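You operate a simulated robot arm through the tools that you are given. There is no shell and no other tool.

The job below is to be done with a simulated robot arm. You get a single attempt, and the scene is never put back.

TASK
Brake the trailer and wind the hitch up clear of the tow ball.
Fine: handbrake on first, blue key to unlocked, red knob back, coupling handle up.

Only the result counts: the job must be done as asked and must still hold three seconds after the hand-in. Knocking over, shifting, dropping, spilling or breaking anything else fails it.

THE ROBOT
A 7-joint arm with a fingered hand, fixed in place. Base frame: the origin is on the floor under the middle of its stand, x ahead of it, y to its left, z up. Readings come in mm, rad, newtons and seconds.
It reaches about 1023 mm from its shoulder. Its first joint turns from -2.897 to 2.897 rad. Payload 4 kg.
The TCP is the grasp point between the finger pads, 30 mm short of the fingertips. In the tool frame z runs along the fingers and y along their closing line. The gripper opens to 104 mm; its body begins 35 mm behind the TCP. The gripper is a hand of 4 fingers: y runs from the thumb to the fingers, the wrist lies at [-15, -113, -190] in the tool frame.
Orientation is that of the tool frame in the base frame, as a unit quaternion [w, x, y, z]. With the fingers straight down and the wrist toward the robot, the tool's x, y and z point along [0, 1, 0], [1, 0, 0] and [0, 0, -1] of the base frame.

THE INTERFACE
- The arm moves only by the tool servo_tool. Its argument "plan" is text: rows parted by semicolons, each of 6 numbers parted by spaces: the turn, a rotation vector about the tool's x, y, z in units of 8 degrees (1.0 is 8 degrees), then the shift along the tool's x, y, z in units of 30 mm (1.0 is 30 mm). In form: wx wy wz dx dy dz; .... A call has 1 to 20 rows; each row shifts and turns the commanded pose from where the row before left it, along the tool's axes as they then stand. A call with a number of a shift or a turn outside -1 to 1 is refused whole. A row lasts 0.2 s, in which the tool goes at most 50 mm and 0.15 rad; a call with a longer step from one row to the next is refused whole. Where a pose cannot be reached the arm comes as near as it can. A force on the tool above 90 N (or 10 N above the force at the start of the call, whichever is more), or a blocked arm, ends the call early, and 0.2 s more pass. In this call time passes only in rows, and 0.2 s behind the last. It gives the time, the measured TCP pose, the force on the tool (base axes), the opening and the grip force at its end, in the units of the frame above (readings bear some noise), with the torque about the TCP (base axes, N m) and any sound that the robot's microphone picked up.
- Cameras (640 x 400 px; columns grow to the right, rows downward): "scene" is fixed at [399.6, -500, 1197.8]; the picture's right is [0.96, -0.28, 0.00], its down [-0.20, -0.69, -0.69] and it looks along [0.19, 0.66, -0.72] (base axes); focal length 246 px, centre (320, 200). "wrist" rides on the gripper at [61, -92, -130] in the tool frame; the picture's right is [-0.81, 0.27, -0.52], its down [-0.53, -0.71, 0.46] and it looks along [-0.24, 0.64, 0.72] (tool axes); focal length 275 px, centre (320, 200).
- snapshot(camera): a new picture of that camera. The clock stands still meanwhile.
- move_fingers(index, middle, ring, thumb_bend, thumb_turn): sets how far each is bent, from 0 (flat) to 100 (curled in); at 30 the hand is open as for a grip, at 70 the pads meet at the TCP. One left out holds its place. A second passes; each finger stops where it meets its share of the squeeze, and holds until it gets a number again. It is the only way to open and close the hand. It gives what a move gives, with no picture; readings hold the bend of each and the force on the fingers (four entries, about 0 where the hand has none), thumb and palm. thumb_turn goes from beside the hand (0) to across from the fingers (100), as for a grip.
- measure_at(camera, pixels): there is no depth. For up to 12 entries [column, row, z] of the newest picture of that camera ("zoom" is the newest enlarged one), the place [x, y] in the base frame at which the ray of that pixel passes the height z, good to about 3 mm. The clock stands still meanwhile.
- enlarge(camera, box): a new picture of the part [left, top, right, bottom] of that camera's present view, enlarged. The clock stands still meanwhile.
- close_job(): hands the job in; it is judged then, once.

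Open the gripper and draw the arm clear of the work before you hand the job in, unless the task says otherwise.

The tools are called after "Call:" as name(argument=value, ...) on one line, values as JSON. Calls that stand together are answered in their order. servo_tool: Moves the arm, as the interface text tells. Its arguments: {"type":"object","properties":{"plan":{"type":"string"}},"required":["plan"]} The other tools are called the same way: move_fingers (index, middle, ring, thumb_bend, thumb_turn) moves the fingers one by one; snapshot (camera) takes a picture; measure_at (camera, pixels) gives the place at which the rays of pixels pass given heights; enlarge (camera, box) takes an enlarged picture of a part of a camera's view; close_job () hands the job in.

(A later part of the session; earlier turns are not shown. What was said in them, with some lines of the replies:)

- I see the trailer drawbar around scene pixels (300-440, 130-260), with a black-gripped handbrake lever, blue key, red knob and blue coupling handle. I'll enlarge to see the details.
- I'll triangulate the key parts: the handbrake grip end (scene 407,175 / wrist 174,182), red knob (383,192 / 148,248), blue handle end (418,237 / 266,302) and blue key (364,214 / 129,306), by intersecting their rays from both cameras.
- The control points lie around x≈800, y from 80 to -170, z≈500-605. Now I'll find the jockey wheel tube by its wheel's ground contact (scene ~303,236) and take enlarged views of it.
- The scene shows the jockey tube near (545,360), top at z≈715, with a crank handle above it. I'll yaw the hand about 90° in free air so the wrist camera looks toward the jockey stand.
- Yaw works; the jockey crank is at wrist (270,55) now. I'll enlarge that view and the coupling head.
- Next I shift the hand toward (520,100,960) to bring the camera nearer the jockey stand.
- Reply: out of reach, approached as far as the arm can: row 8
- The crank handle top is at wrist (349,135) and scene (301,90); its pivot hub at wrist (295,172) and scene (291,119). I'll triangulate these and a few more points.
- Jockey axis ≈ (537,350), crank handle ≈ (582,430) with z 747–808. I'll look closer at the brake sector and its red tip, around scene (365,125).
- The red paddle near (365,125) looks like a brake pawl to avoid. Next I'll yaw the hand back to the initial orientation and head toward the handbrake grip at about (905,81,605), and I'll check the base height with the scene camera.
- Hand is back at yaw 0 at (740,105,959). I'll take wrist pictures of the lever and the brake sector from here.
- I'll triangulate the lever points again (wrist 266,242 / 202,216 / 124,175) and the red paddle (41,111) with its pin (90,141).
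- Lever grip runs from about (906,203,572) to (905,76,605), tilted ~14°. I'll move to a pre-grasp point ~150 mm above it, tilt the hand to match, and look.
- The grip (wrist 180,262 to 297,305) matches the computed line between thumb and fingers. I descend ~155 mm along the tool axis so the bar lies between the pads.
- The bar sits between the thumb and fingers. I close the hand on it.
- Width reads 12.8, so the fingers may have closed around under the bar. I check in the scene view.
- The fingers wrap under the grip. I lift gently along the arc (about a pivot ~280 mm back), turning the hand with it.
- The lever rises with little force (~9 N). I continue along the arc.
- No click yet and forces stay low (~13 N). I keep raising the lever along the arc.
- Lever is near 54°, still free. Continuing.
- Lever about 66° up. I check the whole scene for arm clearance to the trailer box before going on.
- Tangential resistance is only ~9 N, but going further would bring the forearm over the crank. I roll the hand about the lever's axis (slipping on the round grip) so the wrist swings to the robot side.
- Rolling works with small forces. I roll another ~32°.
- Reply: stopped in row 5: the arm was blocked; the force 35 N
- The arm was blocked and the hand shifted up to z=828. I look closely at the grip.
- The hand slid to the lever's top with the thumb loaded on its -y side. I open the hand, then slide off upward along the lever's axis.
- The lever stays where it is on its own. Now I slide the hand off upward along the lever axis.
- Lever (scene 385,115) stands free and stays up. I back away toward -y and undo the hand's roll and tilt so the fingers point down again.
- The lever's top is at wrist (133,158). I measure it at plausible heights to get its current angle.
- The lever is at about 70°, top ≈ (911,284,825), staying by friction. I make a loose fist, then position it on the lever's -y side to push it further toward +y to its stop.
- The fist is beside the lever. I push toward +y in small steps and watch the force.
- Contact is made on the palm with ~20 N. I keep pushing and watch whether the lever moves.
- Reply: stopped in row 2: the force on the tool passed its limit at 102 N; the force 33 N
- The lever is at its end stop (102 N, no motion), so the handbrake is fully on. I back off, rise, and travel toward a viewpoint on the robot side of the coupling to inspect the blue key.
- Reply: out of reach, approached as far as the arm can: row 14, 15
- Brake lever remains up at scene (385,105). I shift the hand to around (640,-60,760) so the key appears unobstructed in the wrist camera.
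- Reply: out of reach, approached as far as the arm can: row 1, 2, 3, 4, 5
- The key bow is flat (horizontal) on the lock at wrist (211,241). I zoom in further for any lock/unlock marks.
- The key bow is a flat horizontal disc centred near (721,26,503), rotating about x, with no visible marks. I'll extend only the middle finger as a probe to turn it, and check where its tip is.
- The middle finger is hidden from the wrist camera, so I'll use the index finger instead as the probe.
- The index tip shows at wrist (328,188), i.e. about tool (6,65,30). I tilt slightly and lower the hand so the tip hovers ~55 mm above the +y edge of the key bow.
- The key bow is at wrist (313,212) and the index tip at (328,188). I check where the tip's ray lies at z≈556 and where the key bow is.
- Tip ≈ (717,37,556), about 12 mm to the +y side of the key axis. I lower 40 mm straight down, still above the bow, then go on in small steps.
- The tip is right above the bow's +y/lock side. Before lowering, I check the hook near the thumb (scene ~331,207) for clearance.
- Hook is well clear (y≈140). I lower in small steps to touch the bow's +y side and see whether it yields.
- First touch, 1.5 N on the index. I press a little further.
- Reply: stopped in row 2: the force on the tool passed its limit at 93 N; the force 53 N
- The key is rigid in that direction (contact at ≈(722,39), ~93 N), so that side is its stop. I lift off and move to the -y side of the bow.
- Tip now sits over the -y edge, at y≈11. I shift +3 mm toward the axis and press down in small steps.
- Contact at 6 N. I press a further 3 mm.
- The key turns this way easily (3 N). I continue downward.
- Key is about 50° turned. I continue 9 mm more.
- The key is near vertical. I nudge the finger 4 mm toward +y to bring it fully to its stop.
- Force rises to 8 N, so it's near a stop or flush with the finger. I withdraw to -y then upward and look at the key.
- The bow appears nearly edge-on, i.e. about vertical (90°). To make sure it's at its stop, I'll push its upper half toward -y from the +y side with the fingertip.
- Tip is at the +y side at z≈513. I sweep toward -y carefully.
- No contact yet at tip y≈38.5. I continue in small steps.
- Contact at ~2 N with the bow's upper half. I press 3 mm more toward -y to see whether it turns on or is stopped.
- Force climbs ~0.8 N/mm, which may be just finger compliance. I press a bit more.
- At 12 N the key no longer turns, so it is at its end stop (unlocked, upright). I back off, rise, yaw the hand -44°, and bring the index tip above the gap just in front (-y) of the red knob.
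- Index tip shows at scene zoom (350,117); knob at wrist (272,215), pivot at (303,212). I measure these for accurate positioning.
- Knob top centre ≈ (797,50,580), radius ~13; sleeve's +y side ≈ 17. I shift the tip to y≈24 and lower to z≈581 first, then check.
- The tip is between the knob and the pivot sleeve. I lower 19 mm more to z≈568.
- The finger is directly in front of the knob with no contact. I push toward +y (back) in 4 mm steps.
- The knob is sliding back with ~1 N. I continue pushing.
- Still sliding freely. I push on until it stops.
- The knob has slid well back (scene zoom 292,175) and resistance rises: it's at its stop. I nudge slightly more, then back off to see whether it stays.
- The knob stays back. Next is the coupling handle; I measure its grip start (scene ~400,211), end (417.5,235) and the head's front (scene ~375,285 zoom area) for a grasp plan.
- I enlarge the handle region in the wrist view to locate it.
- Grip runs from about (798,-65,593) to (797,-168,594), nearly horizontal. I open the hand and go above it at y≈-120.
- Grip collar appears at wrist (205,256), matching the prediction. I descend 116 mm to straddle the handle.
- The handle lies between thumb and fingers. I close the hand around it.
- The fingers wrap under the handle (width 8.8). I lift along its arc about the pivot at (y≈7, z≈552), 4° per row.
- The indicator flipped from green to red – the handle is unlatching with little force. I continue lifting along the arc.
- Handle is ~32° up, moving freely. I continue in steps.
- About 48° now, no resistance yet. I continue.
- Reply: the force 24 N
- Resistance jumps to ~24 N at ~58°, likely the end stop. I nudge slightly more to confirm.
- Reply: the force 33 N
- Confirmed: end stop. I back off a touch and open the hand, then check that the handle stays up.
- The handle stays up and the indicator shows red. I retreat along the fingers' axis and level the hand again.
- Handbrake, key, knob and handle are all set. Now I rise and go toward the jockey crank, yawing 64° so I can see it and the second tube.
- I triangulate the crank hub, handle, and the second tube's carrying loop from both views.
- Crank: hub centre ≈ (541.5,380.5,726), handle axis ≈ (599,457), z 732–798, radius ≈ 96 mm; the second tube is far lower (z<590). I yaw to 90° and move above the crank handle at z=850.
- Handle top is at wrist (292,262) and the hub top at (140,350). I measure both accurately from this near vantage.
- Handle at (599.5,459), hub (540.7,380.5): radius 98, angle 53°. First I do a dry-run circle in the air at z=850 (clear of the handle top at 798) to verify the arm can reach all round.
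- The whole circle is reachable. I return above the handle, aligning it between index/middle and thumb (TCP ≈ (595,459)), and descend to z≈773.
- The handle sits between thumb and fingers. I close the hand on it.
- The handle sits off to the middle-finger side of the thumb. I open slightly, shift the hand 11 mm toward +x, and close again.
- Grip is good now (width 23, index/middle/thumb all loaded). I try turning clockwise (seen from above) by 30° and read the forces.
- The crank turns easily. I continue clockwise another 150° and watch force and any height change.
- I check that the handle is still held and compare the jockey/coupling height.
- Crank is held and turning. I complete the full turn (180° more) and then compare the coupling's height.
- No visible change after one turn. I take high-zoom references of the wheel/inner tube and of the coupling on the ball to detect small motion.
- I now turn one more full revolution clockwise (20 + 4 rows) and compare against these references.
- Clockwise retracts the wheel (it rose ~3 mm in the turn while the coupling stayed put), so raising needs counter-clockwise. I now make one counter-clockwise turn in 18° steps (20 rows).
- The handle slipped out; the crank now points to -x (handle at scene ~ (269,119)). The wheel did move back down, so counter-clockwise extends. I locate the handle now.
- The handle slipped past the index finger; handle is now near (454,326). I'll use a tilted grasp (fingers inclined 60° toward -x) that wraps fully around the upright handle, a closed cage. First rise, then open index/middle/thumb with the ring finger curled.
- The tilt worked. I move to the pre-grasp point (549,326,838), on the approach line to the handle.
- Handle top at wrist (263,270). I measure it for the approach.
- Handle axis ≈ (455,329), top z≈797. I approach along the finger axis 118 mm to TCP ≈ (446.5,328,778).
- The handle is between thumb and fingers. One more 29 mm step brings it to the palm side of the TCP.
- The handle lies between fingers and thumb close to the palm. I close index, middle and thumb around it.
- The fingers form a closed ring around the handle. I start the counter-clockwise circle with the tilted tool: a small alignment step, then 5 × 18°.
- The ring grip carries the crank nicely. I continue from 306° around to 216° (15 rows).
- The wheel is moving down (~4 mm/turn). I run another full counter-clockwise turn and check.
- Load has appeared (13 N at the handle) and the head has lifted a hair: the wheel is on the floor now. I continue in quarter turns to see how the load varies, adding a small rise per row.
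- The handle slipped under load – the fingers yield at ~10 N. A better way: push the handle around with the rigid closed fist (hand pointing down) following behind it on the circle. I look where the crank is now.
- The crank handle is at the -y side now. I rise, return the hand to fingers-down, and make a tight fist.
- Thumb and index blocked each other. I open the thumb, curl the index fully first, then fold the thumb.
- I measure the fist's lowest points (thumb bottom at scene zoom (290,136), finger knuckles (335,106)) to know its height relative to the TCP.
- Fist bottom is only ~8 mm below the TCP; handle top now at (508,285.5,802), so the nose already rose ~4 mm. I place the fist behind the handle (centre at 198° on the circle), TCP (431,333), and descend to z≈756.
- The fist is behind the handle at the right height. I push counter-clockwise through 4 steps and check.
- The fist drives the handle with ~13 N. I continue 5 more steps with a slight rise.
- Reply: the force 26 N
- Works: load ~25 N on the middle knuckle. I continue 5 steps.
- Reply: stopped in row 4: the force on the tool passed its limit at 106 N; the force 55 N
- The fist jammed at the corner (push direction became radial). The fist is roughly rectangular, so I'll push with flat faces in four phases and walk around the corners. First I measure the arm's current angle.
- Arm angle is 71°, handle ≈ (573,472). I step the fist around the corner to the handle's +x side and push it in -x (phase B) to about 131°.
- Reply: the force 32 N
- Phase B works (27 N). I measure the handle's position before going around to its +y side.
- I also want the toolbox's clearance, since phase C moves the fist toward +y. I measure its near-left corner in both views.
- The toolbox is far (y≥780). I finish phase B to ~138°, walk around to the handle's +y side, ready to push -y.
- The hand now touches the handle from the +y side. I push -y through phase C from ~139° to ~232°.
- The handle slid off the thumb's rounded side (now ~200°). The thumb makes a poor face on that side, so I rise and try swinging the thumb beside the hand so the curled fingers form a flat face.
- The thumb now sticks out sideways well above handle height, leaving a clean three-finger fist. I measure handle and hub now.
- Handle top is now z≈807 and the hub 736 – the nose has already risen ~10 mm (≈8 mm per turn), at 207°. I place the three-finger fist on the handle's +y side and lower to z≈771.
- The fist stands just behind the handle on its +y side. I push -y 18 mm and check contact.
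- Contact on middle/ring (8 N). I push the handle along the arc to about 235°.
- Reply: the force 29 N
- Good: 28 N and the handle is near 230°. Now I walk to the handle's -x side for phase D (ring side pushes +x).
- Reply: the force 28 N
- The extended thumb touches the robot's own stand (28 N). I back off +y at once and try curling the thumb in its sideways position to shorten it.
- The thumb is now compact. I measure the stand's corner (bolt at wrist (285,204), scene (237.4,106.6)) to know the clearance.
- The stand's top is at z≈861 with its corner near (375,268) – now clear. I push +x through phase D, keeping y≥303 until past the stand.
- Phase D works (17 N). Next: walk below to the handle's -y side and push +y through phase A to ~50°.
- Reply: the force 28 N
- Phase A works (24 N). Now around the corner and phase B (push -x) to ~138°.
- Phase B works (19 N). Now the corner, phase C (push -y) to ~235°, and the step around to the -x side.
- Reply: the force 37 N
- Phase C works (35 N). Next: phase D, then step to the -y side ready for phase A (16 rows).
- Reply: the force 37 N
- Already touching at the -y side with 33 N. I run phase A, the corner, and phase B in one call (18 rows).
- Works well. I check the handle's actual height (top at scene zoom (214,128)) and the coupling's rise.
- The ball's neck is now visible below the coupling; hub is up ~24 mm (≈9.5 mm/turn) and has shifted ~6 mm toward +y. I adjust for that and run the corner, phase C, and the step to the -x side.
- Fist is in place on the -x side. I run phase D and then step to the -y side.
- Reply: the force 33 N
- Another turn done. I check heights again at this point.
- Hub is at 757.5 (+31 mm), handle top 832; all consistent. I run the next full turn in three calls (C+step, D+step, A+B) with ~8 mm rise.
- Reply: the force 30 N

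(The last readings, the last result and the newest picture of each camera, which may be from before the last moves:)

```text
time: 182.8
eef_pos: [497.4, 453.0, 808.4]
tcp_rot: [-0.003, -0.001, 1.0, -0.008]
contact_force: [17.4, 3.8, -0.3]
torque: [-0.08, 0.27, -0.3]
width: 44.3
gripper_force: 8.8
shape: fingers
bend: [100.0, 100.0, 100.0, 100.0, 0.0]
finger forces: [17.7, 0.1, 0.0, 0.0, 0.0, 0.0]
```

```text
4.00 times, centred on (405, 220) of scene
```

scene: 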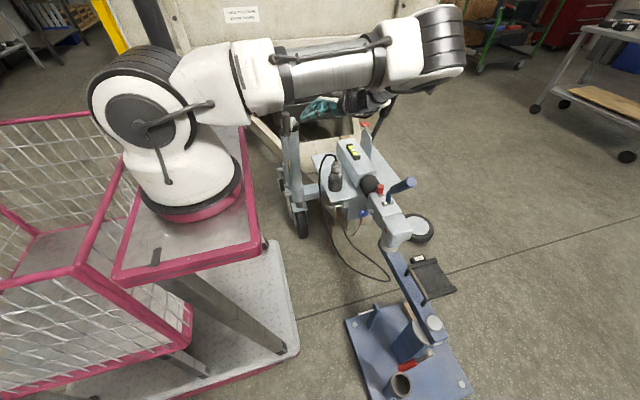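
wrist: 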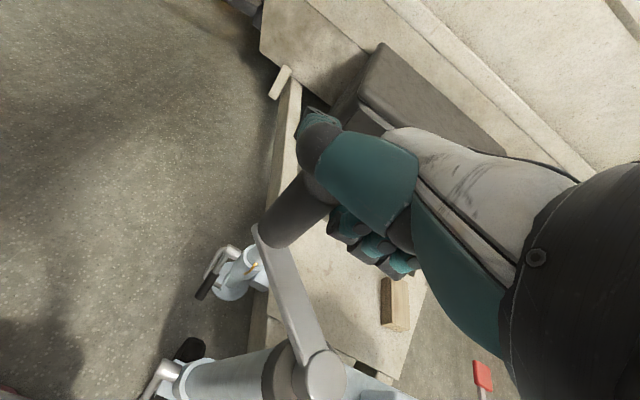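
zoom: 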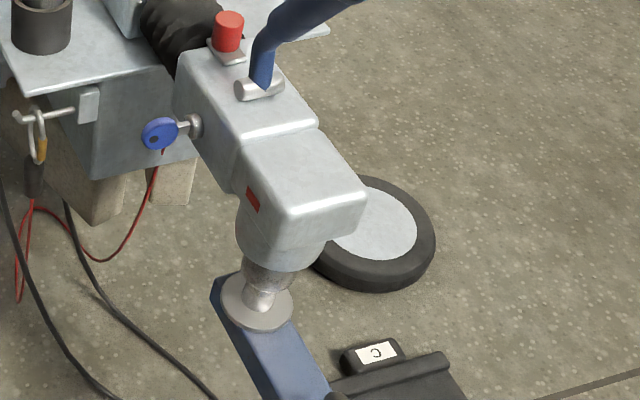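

The ball's underside now shows below the cup. I run another full turn.

Call:
servo_tool(plan="0 0 0 -0.17 0 -0.006; 0 0 0 0 0.6 -0.006; 0 0 0 0 0.58 -0.006; 0 0 0 0.87 0 -0.006; 0 0 0 0.87 0 -0.006; 0 0 0 0 -0.233 -0.006; 0 0 0 0.477 -0.697 -0.006; 0 0 0 0.283 -0.793 -0.006; 0 0 0 0.067 -0.843 -0.006; 0 0 0 -0.153 -0.83 -0.006; 0 0 0 -0.363 -0.76 -0.006; 0 0 0 -0.55 -0.643 -0.006; 0 0 0 -0.31 -0.247 -0.006; 0 0 0 0 0.2 -0.006; 0 0 0 0.85 0 -0.006; 0 0 0 0.85 0 -0.006; 0 0 0 0 -0.83 -0.006")

Call:
servo_tool(plan="0 0 0 -0.133 -0.08 -0.006; 0 0 0 -0.737 0 -0.006; 0 0 0 -0.817 -0.067 -0.006; 0 0 0 -0.843 -0.167 -0.006; 0 0 0 -0.813 -0.2 -0.006; 0 0 0 -0.727 0.1 -0.006; 0 0 0 0.167 0 -0.006; 0 0 0 0 -0.75 -0.006; 0 0 0 0 -0.75 -0.006; 0 0 0 -0.75 0 -0.006; 0 0 0 -0.75 0 -0.006; 0 0 0 0 0.167 -0.006")

Call:
servo_tool(plan="0 0 0 -0.66 0.6 -0.006; 0 0 0 -0.48 0.737 -0.006; 0 0 0 -0.313 0.817 -0.006; 0 0 0 -0.093 0.843 -0.006; 0 0 0 0.093 0.813 -0.006; 0 0 0 0.297 0.727 -0.006; 0 0 0 0.333 0.487 -0.006; 0 0 0 0 -0.2 -0.006; 0 0 0 -0.55 0 -0.006; 0 0 0 -0.55 0 -0.006; 0 0 0 0 1.0 -0.006; 0 0 0 0.133 0 -0.006; 0 0 0 0.713 0.587 -0.006; 0 0 0 0.807 0.387 -0.006; 0 0 0 0.843 0.17 -0.006; 0 0 0 0.823 -0.047 -0.006; 0 0 0 0.747 -0.257 -0.006; 0 0 0 0.55 -0.353 -0.006")

Call:
snapshot(camera="wrist")

Call:
enlarge(camera="scene", box=[240, 60, 340, 150])

Call:
enlarge(camera="scene", box=[360, 170, 450, 270])

```text
time: 186.4
eef_pos: [416.0, 316.6, 815.4]
tcp_rot: [-0.002, -0.002, 1.0, -0.007]
contact_force: [-0.8, -0.4, 0.3]
torque: [0.0, -0.01, 0.0]
width: 45.0
gripper_force: 0.1
shape: fingers
bend: [100.0, 100.0, 100.0, 100.0, 0.0]
finger forces: [0.0, 0.0, 0.1, 0.0, 0.0, 0.0]
```

```text
time: 189.0
eef_pos: [580.0, 263.6, 816.2]
tcp_rot: [-0.002, 0.0, 1.0, -0.01]
contact_force: [5.3, -25.9, 1.2]
torque: [0.85, 0.15, -0.4]
width: 44.8
gripper_force: 12.2
shape: fingers
bend: [100.0, 100.0, 100.0, 100.0, 0.0]
finger forces: [0.0, 25.8, 0.0, 0.1, 0.1, 0.0]
```

```text
time: 192.8
eef_pos: [494.8, 455.6, 818.7]
tcp_rot: [-0.001, -0.002, 1.0, -0.006]
contact_force: [17.4, 3.3, 4.7]
torque: [-0.01, 0.33, -0.25]
width: 44.7
gripper_force: 8.2
shape: fingers
bend: [100.0, 100.0, 100.0, 100.0, 0.0]
finger forces: [17.8, 0.1, 0.0, 0.0, 0.0, 0.0]
```

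```text
taken
```

wrist: 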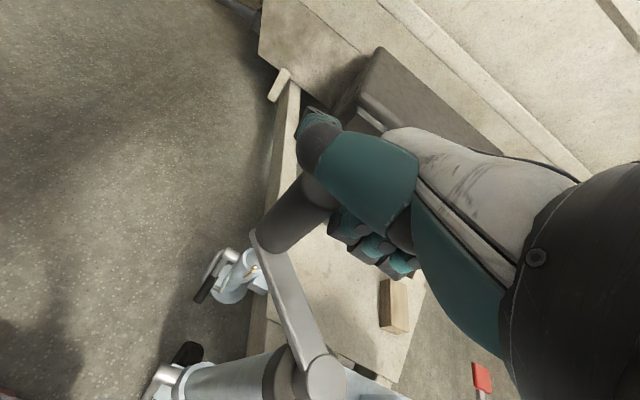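

```text
4.44 times, centred on (290, 105) of scene
```

zoom: 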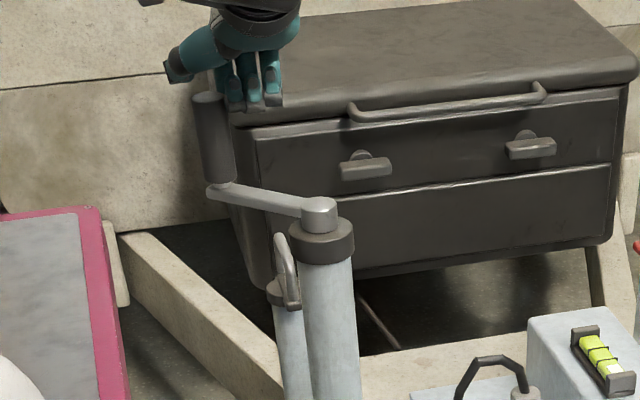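

```text
4.00 times, centred on (405, 220) of scene
```

zoom: 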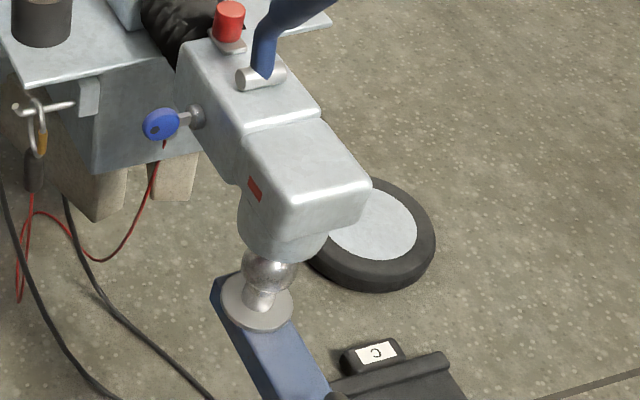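

The lower half of the ball is now exposed. I verify handle height again, since the fist overlap looks smaller.

Call:
measure_at(camera="scene", pixels=[[264.5, 81.4, 836], [264.5, 81.4, 842], [264.5, 81.4, 848], [289.8, 110.3, 762], [289.8, 110.3, 768], [289.8, 110.3, 774]])

Call:
measure_at(camera="wrist", pixels=[[325, 378, 762], [325, 378, 768], [325, 378, 774]])

```text
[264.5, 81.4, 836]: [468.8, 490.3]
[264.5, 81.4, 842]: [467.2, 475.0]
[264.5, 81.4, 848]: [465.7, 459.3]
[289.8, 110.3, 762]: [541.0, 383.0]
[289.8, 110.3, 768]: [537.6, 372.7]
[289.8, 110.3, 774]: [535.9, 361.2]
```

```text
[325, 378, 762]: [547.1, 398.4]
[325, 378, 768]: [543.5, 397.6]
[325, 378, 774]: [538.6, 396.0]
```

Handle top is at 848.5, still well overlapped by the fist. I run another full turn with small drift corrections.

Call:
servo_tool(plan="0 0 0 -0.22 0 -0.006; 0 0 0 0 0.6 -0.006; 0 0 0 0 0.57 -0.006; 0 0 0 0.87 0 -0.006; 0 0 0 0.84 0 -0.006; 0 0 0 0 -0.233 -0.006; 0 0 0 0.477 -0.697 -0.006; 0 0 0 0.283 -0.793 -0.006; 0 0 0 0.067 -0.843 -0.006; 0 0 0 -0.153 -0.83 -0.006; 0 0 0 -0.363 -0.76 -0.006; 0 0 0 -0.55 -0.643 -0.006; 0 0 0 -0.31 -0.247 -0.006; 0 0 0 0 0.2 -0.006; 0 0 0 0.85 0 -0.006; 0 0 0 0.85 0 -0.006; 0 0 0 0 -0.8 -0.006")

Call:
servo_tool(plan="0 0 0 -0.133 -0.08 -0.006; 0 0 0 -0.737 0 -0.006; 0 0 0 -0.817 -0.067 -0.006; 0 0 0 -0.843 -0.167 -0.006; 0 0 0 -0.813 -0.2 -0.006; 0 0 0 -0.727 0.1 -0.006; 0 0 0 0.167 0 -0.006; 0 0 0 0 -0.75 -0.006; 0 0 0 0 -0.75 -0.006; 0 0 0 -0.75 0 -0.006; 0 0 0 -0.75 0 -0.006; 0 0 0 0 0.167 -0.006")

Call:
servo_tool(plan="0 0 0 -0.66 0.6 -0.006; 0 0 0 -0.48 0.737 -0.006; 0 0 0 -0.313 0.817 -0.006; 0 0 0 -0.093 0.843 -0.006; 0 0 0 0.093 0.813 -0.006; 0 0 0 0.297 0.727 -0.006; 0 0 0 0.333 0.487 -0.006; 0 0 0 0 -0.2 -0.006; 0 0 0 -0.55 0 -0.006; 0 0 0 -0.55 0 -0.006; 0 0 0 0 1.0 -0.006; 0 0 0 0.133 0 -0.006; 0 0 0 0.713 0.587 -0.006; 0 0 0 0.807 0.387 -0.006; 0 0 0 0.843 0.17 -0.006; 0 0 0 0.823 -0.047 -0.006; 0 0 0 0.747 -0.257 -0.006; 0 0 0 0.55 -0.353 -0.006")

Call:
snapshot(camera="wrist")

Call:
enlarge(camera="scene", box=[240, 60, 340, 150])

Call:
enlarge(camera="scene", box=[360, 170, 450, 270])

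```text
time: 196.4
eef_pos: [418.9, 319.1, 823.0]
tcp_rot: [-0.002, -0.002, 1.0, -0.008]
contact_force: [0.4, 0.3, -0.3]
torque: [0.01, 0.01, -0.03]
width: 44.9
gripper_force: 0.1
shape: fingers
bend: [100.0, 100.0, 100.0, 100.0, 0.0]
finger forces: [0.1, 0.0, 0.0, 0.0, 0.1, 0.0]
```

```text
time: 199.0
eef_pos: [580.2, 266.4, 826.7]
tcp_rot: [-0.002, -0.001, 1.0, -0.008]
contact_force: [4.2, -18.1, 2.4]
torque: [0.56, 0.08, -0.25]
width: 44.8
gripper_force: 8.5
shape: fingers
bend: [100.0, 100.0, 100.0, 100.0, 0.0]
finger forces: [0.0, 17.4, 0.0, 0.0, 0.0, 0.0]
```

```text
time: 202.8
eef_pos: [498.8, 459.3, 829.4]
tcp_rot: [-0.002, -0.002, 1.0, -0.007]
contact_force: [16.3, 4.2, 0.4]
torque: [-0.05, 0.26, -0.38]
width: 44.0
gripper_force: 8.3
shape: fingers
bend: [100.0, 100.0, 100.0, 100.0, 0.0]
finger forces: [16.5, 0.1, 0.0, 0.0, 0.0, 0.0]
```

```text
taken
```

wrist: 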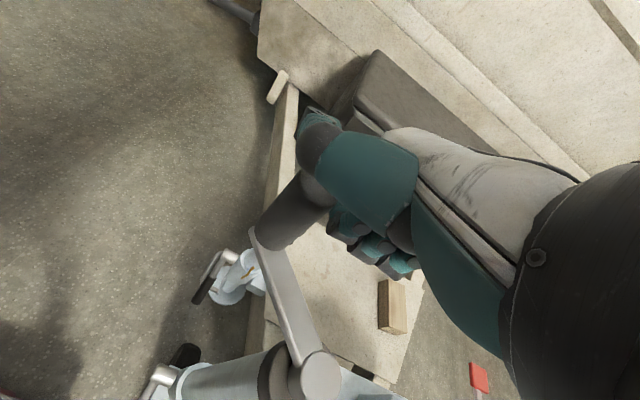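

```text
4.44 times, centred on (290, 105) of scene
```

zoom: 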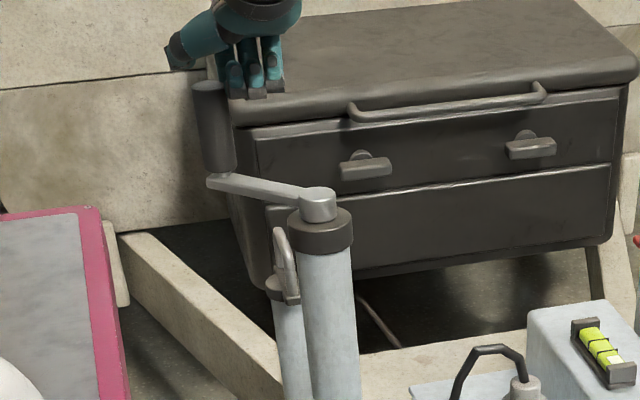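

```text
4.00 times, centred on (405, 220) of scene
```

zoom: 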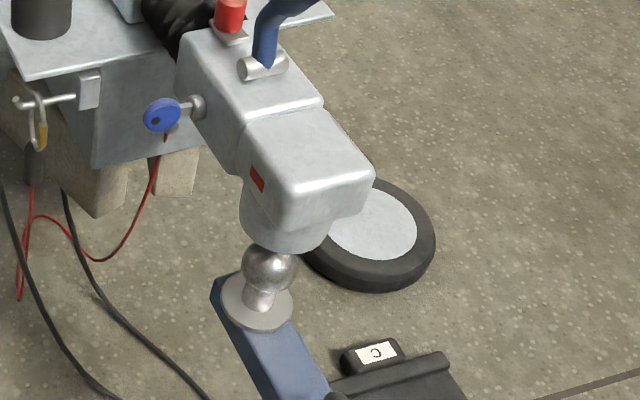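

The ball is nearly fully exposed. The fist overlap has shrunk a bit, so I run the next turn with almost no hand rise.

Call:
servo_tool(plan="0 0 0 -0.17 0 0; 0 0 0 0 0.6 0; 0 0 0 0 0.57 0; 0 0 0 0.87 0 0; 0 0 0 0.87 0 0; 0 0 0 0 -0.233 0; 0 0 0 0.477 -0.697 -0.002; 0 0 0 0.283 -0.793 -0.002; 0 0 0 0.067 -0.843 -0.002; 0 0 0 -0.153 -0.83 -0.002; 0 0 0 -0.363 -0.76 -0.002; 0 0 0 -0.55 -0.643 -0.002; 0 0 0 -0.31 -0.247 -0.002; 0 0 0 0 0.2 -0.002; 0 0 0 0.85 0 -0.002; 0 0 0 0.85 0 -0.002; 0 0 0 0 -0.8 -0.002")

Call:
servo_tool(plan="0 0 0 -0.133 -0.08 -0.002; 0 0 0 -0.737 0 -0.002; 0 0 0 -0.817 -0.067 -0.002; 0 0 0 -0.843 -0.167 -0.002; 0 0 0 -0.813 -0.2 -0.002; 0 0 0 -0.727 0.1 -0.002; 0 0 0 0.167 0 -0.002; 0 0 0 0 -0.75 -0.002; 0 0 0 0 -0.75 -0.002; 0 0 0 -0.75 0 -0.002; 0 0 0 -0.75 0 -0.002; 0 0 0 0 0.167 -0.002")

Call:
servo_tool(plan="0 0 0 -0.66 0.6 -0.002; 0 0 0 -0.48 0.737 -0.002; 0 0 0 -0.313 0.817 -0.002; 0 0 0 -0.093 0.843 -0.002; 0 0 0 0.093 0.813 -0.002; 0 0 0 0.297 0.727 -0.002; 0 0 0 0.333 0.487 -0.002; 0 0 0 0 -0.2 -0.002; 0 0 0 -0.55 0 -0.002; 0 0 0 -0.55 0 -0.002; 0 0 0 0 1.0 -0.002; 0 0 0 0.133 0 -0.002; 0 0 0 0.713 0.587 -0.002; 0 0 0 0.807 0.387 -0.002; 0 0 0 0.843 0.17 -0.002; 0 0 0 0.823 -0.047 -0.002; 0 0 0 0.747 -0.257 -0.002; 0 0 0 0.55 -0.353 -0.002")

Call:
snapshot(camera="wrist")

Call:
enlarge(camera="scene", box=[240, 60, 340, 150])

Call:
enlarge(camera="scene", box=[360, 170, 450, 270])

```text
time: 206.4
eef_pos: [415.2, 320.3, 832.2]
tcp_rot: [-0.003, -0.002, 1.0, -0.008]
contact_force: [-0.3, 0.0, 0.0]
torque: [-0.01, -0.01, -0.01]
width: 44.8
gripper_force: 0.1
shape: fingers
bend: [100.0, 100.0, 100.0, 100.0, 0.0]
finger forces: [0.1, 0.0, 0.0, 0.0, 0.0, 0.0]
```

```text
time: 207.8
eef_pos: [514.2, 312.9, 831.0]
tcp_rot: [-0.009, -0.017, 1.0, -0.009]
contact_force: [-43.6, 7.5, 2.8]
torque: [-0.19, -1.19, 0.05]
width: 45.1
gripper_force: 21.9
shape: fingers
bend: [100.0, 100.0, 100.0, 100.0, 0.0]
finger forces: [0.1, 0.0, 44.2, 0.0, 0.1, 0.1]
stopped in row 6: the force on the tool passed its limit at 102 N (the readings are from after the stop); the commanded pose is now the measured one
```

```text
time: 211.6
eef_pos: [434.7, 498.9, 832.1]
tcp_rot: [-0.008, -0.012, 1.0, -0.008]
contact_force: [-0.3, -0.3, -0.4]
torque: [-0.02, 0.0, 0.0]
width: 44.9
gripper_force: 0.0
shape: fingers
bend: [100.0, 100.0, 100.0, 100.0, 0.0]
finger forces: [0.1, 0.0, 0.0, 0.1, 0.1, 0.0]
```

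```text
taken
```

wrist: 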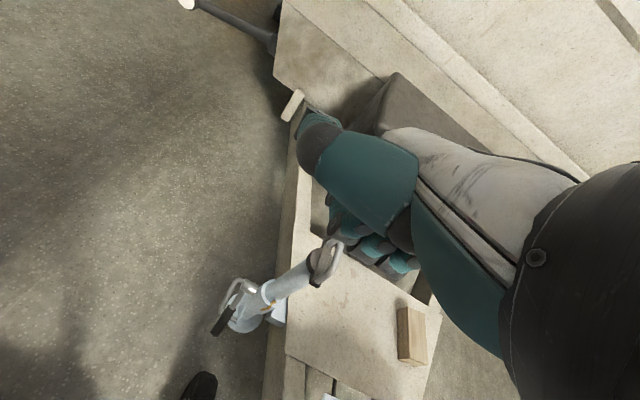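

```text
4.44 times, centred on (290, 105) of scene
```

zoom: 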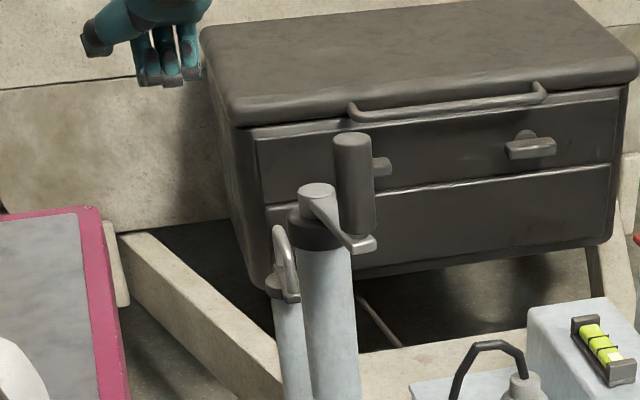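

```text
4.00 times, centred on (405, 220) of scene
```

zoom: 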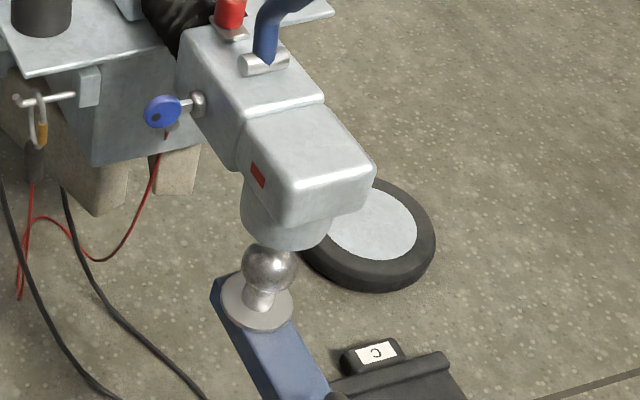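

The push met a hard stop (102 N) at ~292° in phase D – probably the jockey's end of travel. I inspect the coupling/ball clearance closely.

Call:
enlarge(camera="scene", box=[370, 210, 420, 260])

Call:
enlarge(camera="scene", box=[275, 180, 325, 245])

Call:
snapshot(camera="scene")

```text
8.00 times, centred on (395, 235) of scene
```

zoom: 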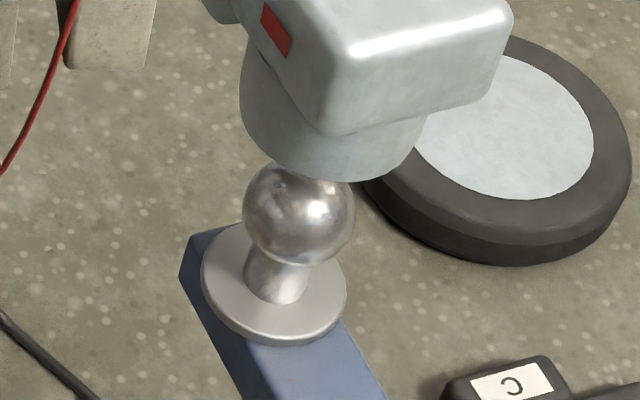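

```text
6.15 times, centred on (300, 212) of scene
```

zoom: 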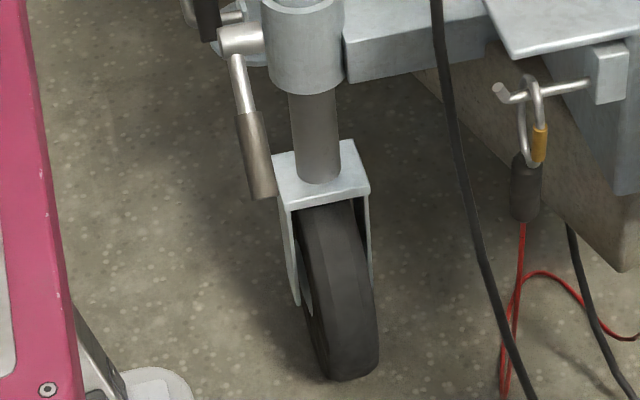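

```text
taken
```

scene: 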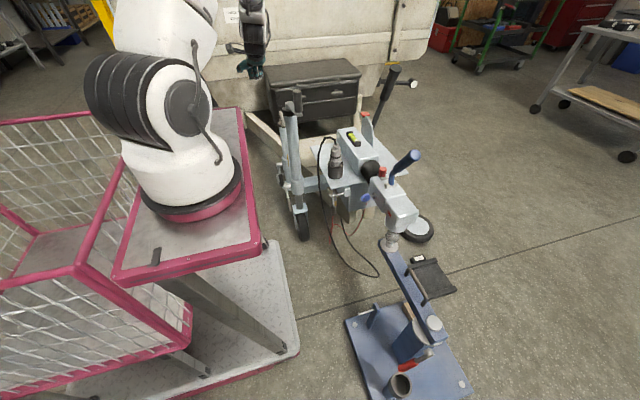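

The cup's rim appears ~25 mm above the ball's top now. I move the hand away and take a lower, closer wrist-camera look at the coupling to confirm the clearance.

Call:
servo_tool(plan="0 0 0 0 0 -1; 0 0 0 0 0 -1; 0 0 0 0 0 -1; 0 0 0 0 0 -0.4; 0 0 0 -0.458 -0.97 0; 0 0 0 -0.458 -0.97 0; 0 0 0 -0.458 -0.97 0; 0 0 0 -0.458 -0.97 0; 0 0 0 -0.458 -0.97 0; 0 0 0 -0.458 -0.97 0; 0 0 0 -0.458 -0.97 0; 0 0 0 -0.458 -0.97 0; 0 0 0 -0.458 -0.97 0; 0 0 0 -0.458 -0.97 0; 0 0 0 -0.458 -0.97 0; 0 0 0 -0.458 -0.97 0")

Call:
servo_tool(plan="0 0 1 0 0 0; 0 0 1 0 0 0; 0 0 1 0 0 0; 0 0 1 0 0 0; 0 0 1 0 0 0; 0 0 1 0 0 0; 0 0 1 0 0 0; 0 0 1 0 0 0; 0 0 1 0 0 0; 0 0 1 0 0 0; 0 0 1 0 0 0; 0 0 0 -1 0.3 0.3; 0 0 0 -1 0.3 0.3; 0 0 0 -1 0.3 0.3; 0 0 0 -1 0.3 0.3; 0 0 0 -1 0.3 0.3; 0 0 0 -1 0.3 0.3; 0 0 0 -1 0.3 0.3")

Call:
snapshot(camera="wrist")

Call:
snapshot(camera="scene")

```text
time: 215.0
eef_pos: [609.9, 158.3, 936.5]
tcp_rot: [-0.007, -0.014, 1.0, -0.009]
contact_force: [0.3, -0.2, 0.1]
torque: [0.01, -0.03, 0.03]
width: 44.7
gripper_force: 0.0
shape: fingers
bend: [100.0, 100.0, 100.0, 100.0, 0.0]
finger forces: [0.0, 0.1, 0.0, 0.1, 0.1, 0.0]
```

```text
time: 218.8
eef_pos: [690.3, -49.5, 877.0]
tcp_rot: [0.0, 0.685, 0.728, -0.012]
contact_force: [0.1, 0.2, 0.2]
torque: [-0.03, 0.0, 0.02]
width: 45.1
gripper_force: 0.0
shape: fingers
bend: [100.0, 100.0, 100.0, 100.0, 0.0]
finger forces: [0.0, 0.0, 0.0, 0.1, 0.0, 0.0]
out of reach, approached as far as the arm can: row 15
```

```text
taken
```

wrist: 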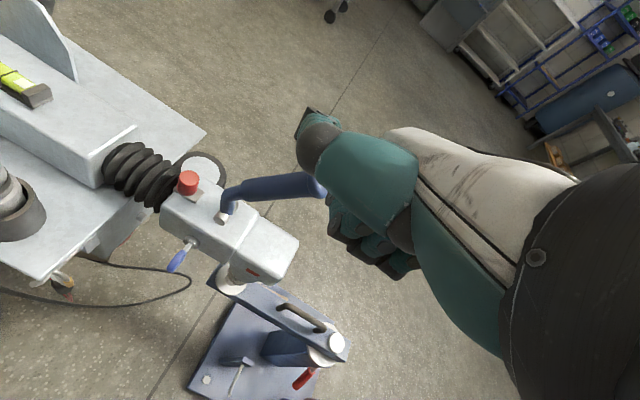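

```text
taken
```

scene: 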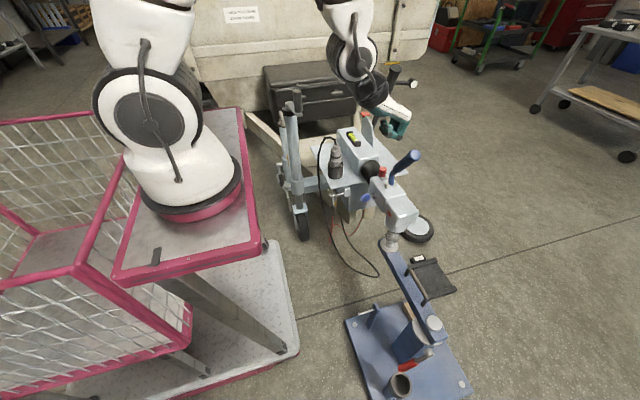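

I zoom the wrist view on the gap between the cup and the ball.

Call:
enlarge(camera="wrist", box=[190, 230, 310, 310])

Call:
enlarge(camera="wrist", box=[130, 150, 310, 300])

```text
5.00 times, centred on (250, 270) of wrist
```

zoom: 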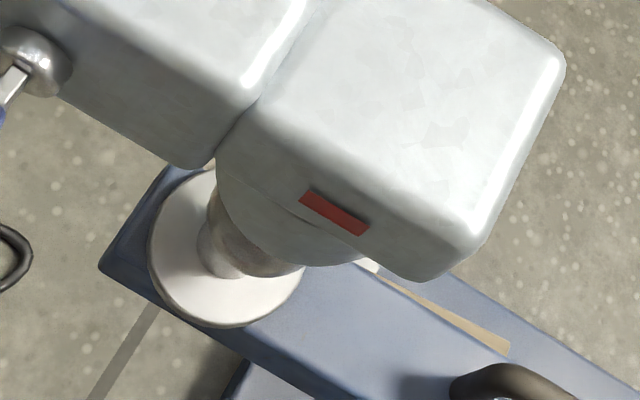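

```text
2.67 times, centred on (220, 225) of wrist
```

zoom: 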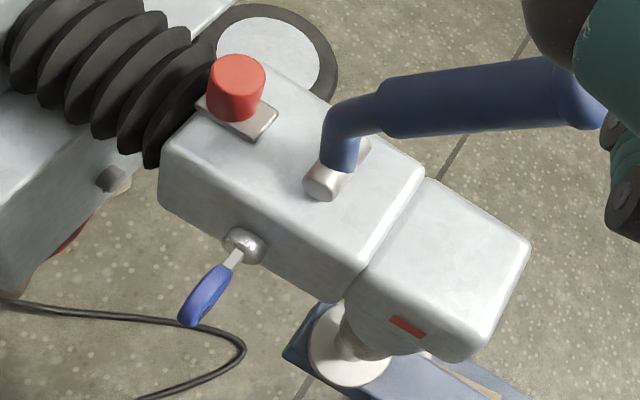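

From above only the neck shows. I lower the hand on the robot side so the wrist camera sees the gap at a flatter angle.

Call:
servo_tool(plan="0 0 -0.4 0 0 1; 0 0 0 -0.1 0 1; 0 0 0 -0.1 0 1; 0 0 0 -0.1 0 1; 0 0 0 -0.1 0 1; 0 0 0 -0.1 0 1; 0 0 0 -0.1 0 1; 0 0 0 -0.1 0 1; 0 0 0 -0.2 -0.3 1; 0 0 0 -0.2 -0.3 1; 0 0 0 -0.2 -0.3 1; 0 0 0 -0.2 -0.3 1")

Call:
snapshot(camera="wrist")

```text
time: 221.4
eef_pos: [653.3, -105.4, 518.7]
tcp_rot: [0.0, 0.664, 0.747, -0.012]
contact_force: [-0.4, -0.8, 0.3]
torque: [-0.02, 0.01, 0.02]
width: 44.6
gripper_force: 0.0
shape: fingers
bend: [100.0, 100.0, 100.0, 100.0, 0.0]
finger forces: [0.1, 0.1, 0.0, 0.1, 0.1, 0.0]
```

```text
taken
```

wrist: 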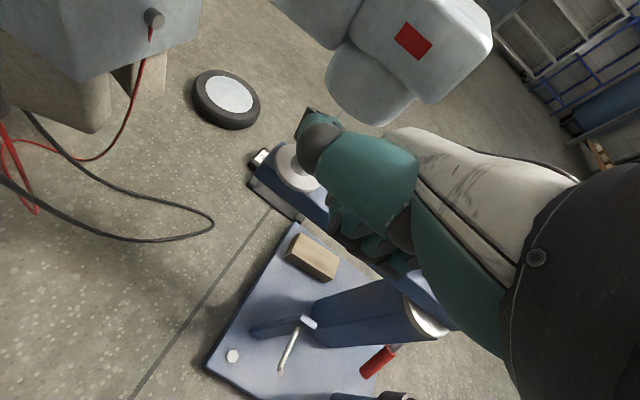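

The cup is clearly well above the flange; the ball itself is hidden by the thumb. I shift the hand 50 mm to -y to see it.

Call:
servo_tool(plan="0 0 0 -0.9 0 0; 0 0 0 -0.9 0 0")

Call:
snapshot(camera="wrist")

Call:
enlarge(camera="wrist", box=[220, 10, 420, 180])

```text
time: 222.0
eef_pos: [658.9, -158.6, 519.0]
tcp_rot: [-0.001, 0.665, 0.747, -0.011]
contact_force: [0.6, 0.8, -0.9]
torque: [-0.03, 0.02, 0.0]
width: 44.8
gripper_force: 0.1
shape: fingers
bend: [100.0, 100.0, 100.0, 100.0, 0.0]
finger forces: [0.0, 0.0, 0.0, 0.0, 0.1, 0.0]
```

```text
taken
```

wrist: 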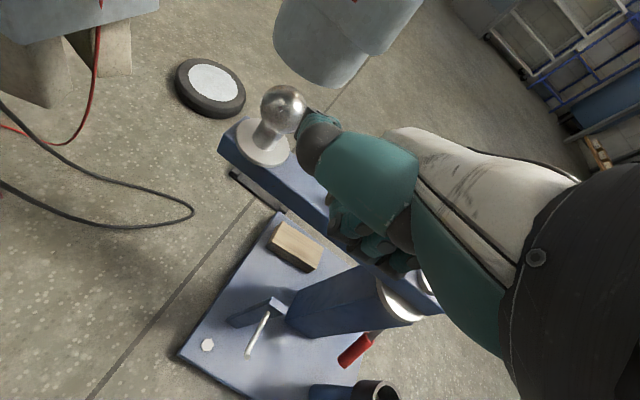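

```text
2.35 times, centred on (320, 95) of wrist
```

zoom: 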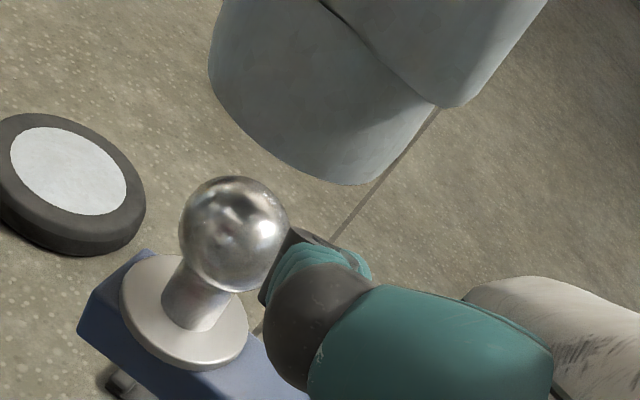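

The ball stands free with a clear gap below the cup. Now I withdraw upward, away from the work, before opening the hand.

Call:
servo_tool(plan="0 0 0 0 0 -1; 0 0 0 0 0 -1; 0 0 0 0 0 -1; 0 0 0 0 0 -1; 0 0 0 0 0 -1; 0 0 0 0 0 -1; 0 0 0 0 0 -1; 0 0 0 -0.3 0 -1; 0 0 0 -0.3 0.1 -1; 0 0 0 -0.3 0.2 -1; 0 0 0 -0.3 0.2 -1; 0 0 0 -0.3 0.2 -1; 0 0 0 -0.3 0.2 -1; 0 0 0 -0.3 0.2 -1")

Call:
move_fingers(index=30, middle=30, ring=30, thumb_bend=30, thumb_turn=98)

Call:
snapshot(camera="scene")

Call:
enlarge(camera="scene", box=[340, 130, 460, 265])

Call:
snapshot(camera="wrist")

```text
time: 225.0
eef_pos: [706.7, -208.6, 940.8]
tcp_rot: [0.0, 0.664, 0.747, -0.012]
contact_force: [0.3, 0.1, 0.5]
torque: [-0.02, -0.01, -0.01]
width: 44.8
gripper_force: 0.1
shape: fingers
bend: [100.0, 100.0, 100.0, 100.0, 0.0]
finger forces: [0.1, 0.0, 0.0, 0.0, 0.0, 0.1]
```

```text
time: 226.0
eef_pos: [707.0, -208.1, 940.3]
tcp_rot: [0.0, 0.664, 0.747, -0.01]
contact_force: [0.3, 0.8, -0.1]
torque: [-0.01, 0.0, 0.0]
width: 102.8
gripper_force: 0.1
shape: fingers
bend: [30.0, 30.0, 30.0, 30.0, 95.0]
finger forces: [0.0, 0.0, 0.0, 0.0, 0.0, 0.0]
```

```text
taken
```

scene: 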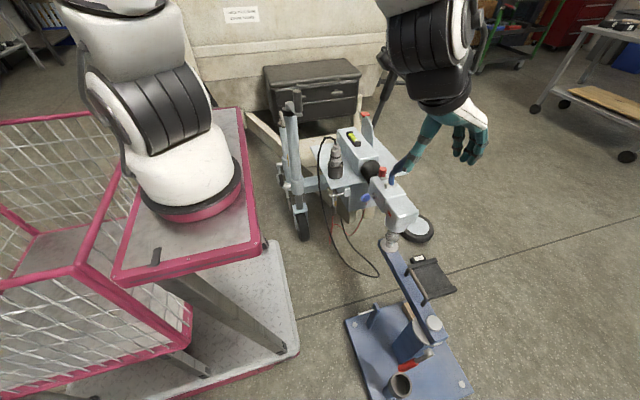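

```text
2.96 times, centred on (400, 198) of scene
```

zoom: 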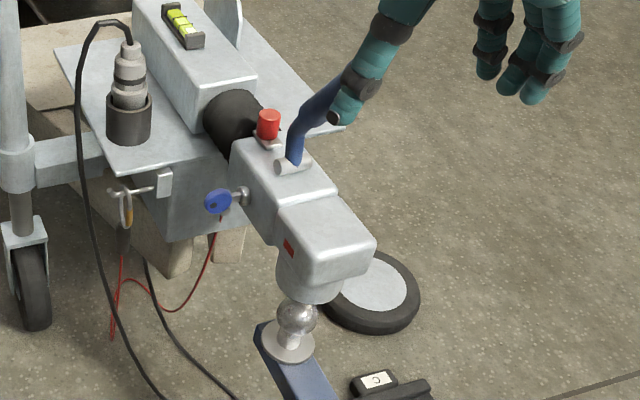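

```text
taken
```

wrist: 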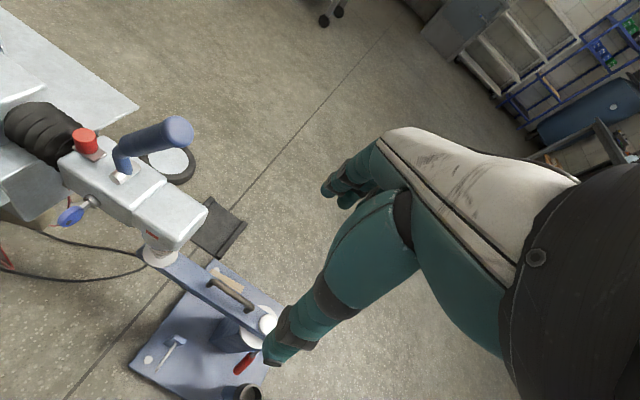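

Everything appears in place. I zoom once more on the key, knob and handle, and on the brake lever, before handing in.

Call:
enlarge(camera="wrist", box=[30, 100, 230, 280])

Call:
enlarge(camera="scene", box=[270, 60, 420, 160])

```text
2.22 times, centred on (130, 190) of wrist
```

zoom: 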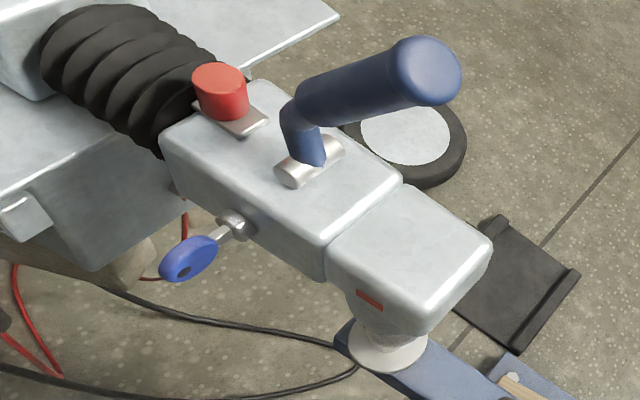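

```text
4.00 times, centred on (345, 110) of scene
```

zoom: 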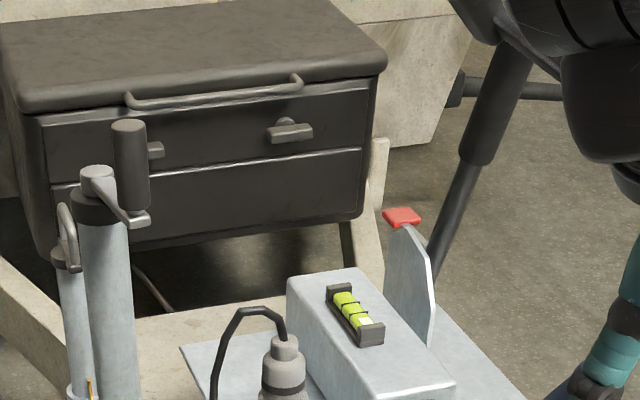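

All is in place. The brake lever is up at its stop, the blue key is turned to its end stop, and the red knob is back. The coupling handle is up and the hitch is wound clear of the ball. The hand is open and the arm is away from the work, so I hand the job in.

Call:
close_job()

```text
The job is handed in.
```

The trailer is braked and the hitch is wound up clear of the tow ball. The job is handed in, but no verdict has come back.

In the order you asked:

1. **Handbrake:** pulled up to its end stop, where it stays by itself.
2. **Blue key:** turned a quarter turn to its stop. The lock has no visible markings, so I took the only direction it would turn as unlocked.
3. **Red knob:** slid fully back, and it stayed there.
4. **Coupling handle:** lifted to its stop. The indicator on the coupling changed from green to red.
5. **Hitch:** wound up with the jockey wheel crank. The close-up view shows the whole ball free, with the cup roughly 25 mm above its top.

- **Winding direction:** I first wound the crank the wrong way for two turns, which only lifted the jockey wheel off the floor. I then reversed it.
- **Where winding stopped:** The crank came to a hard stop on the last turn, probably the end of its travel. I did not test that further, since the hitch was already clear.
- **Contact with the stand:** While winding, the thumb pressed briefly against the robot's own stand at about 28 N. I backed off at once and saw nothing move.

The hand is open and the arm is clear of the work.
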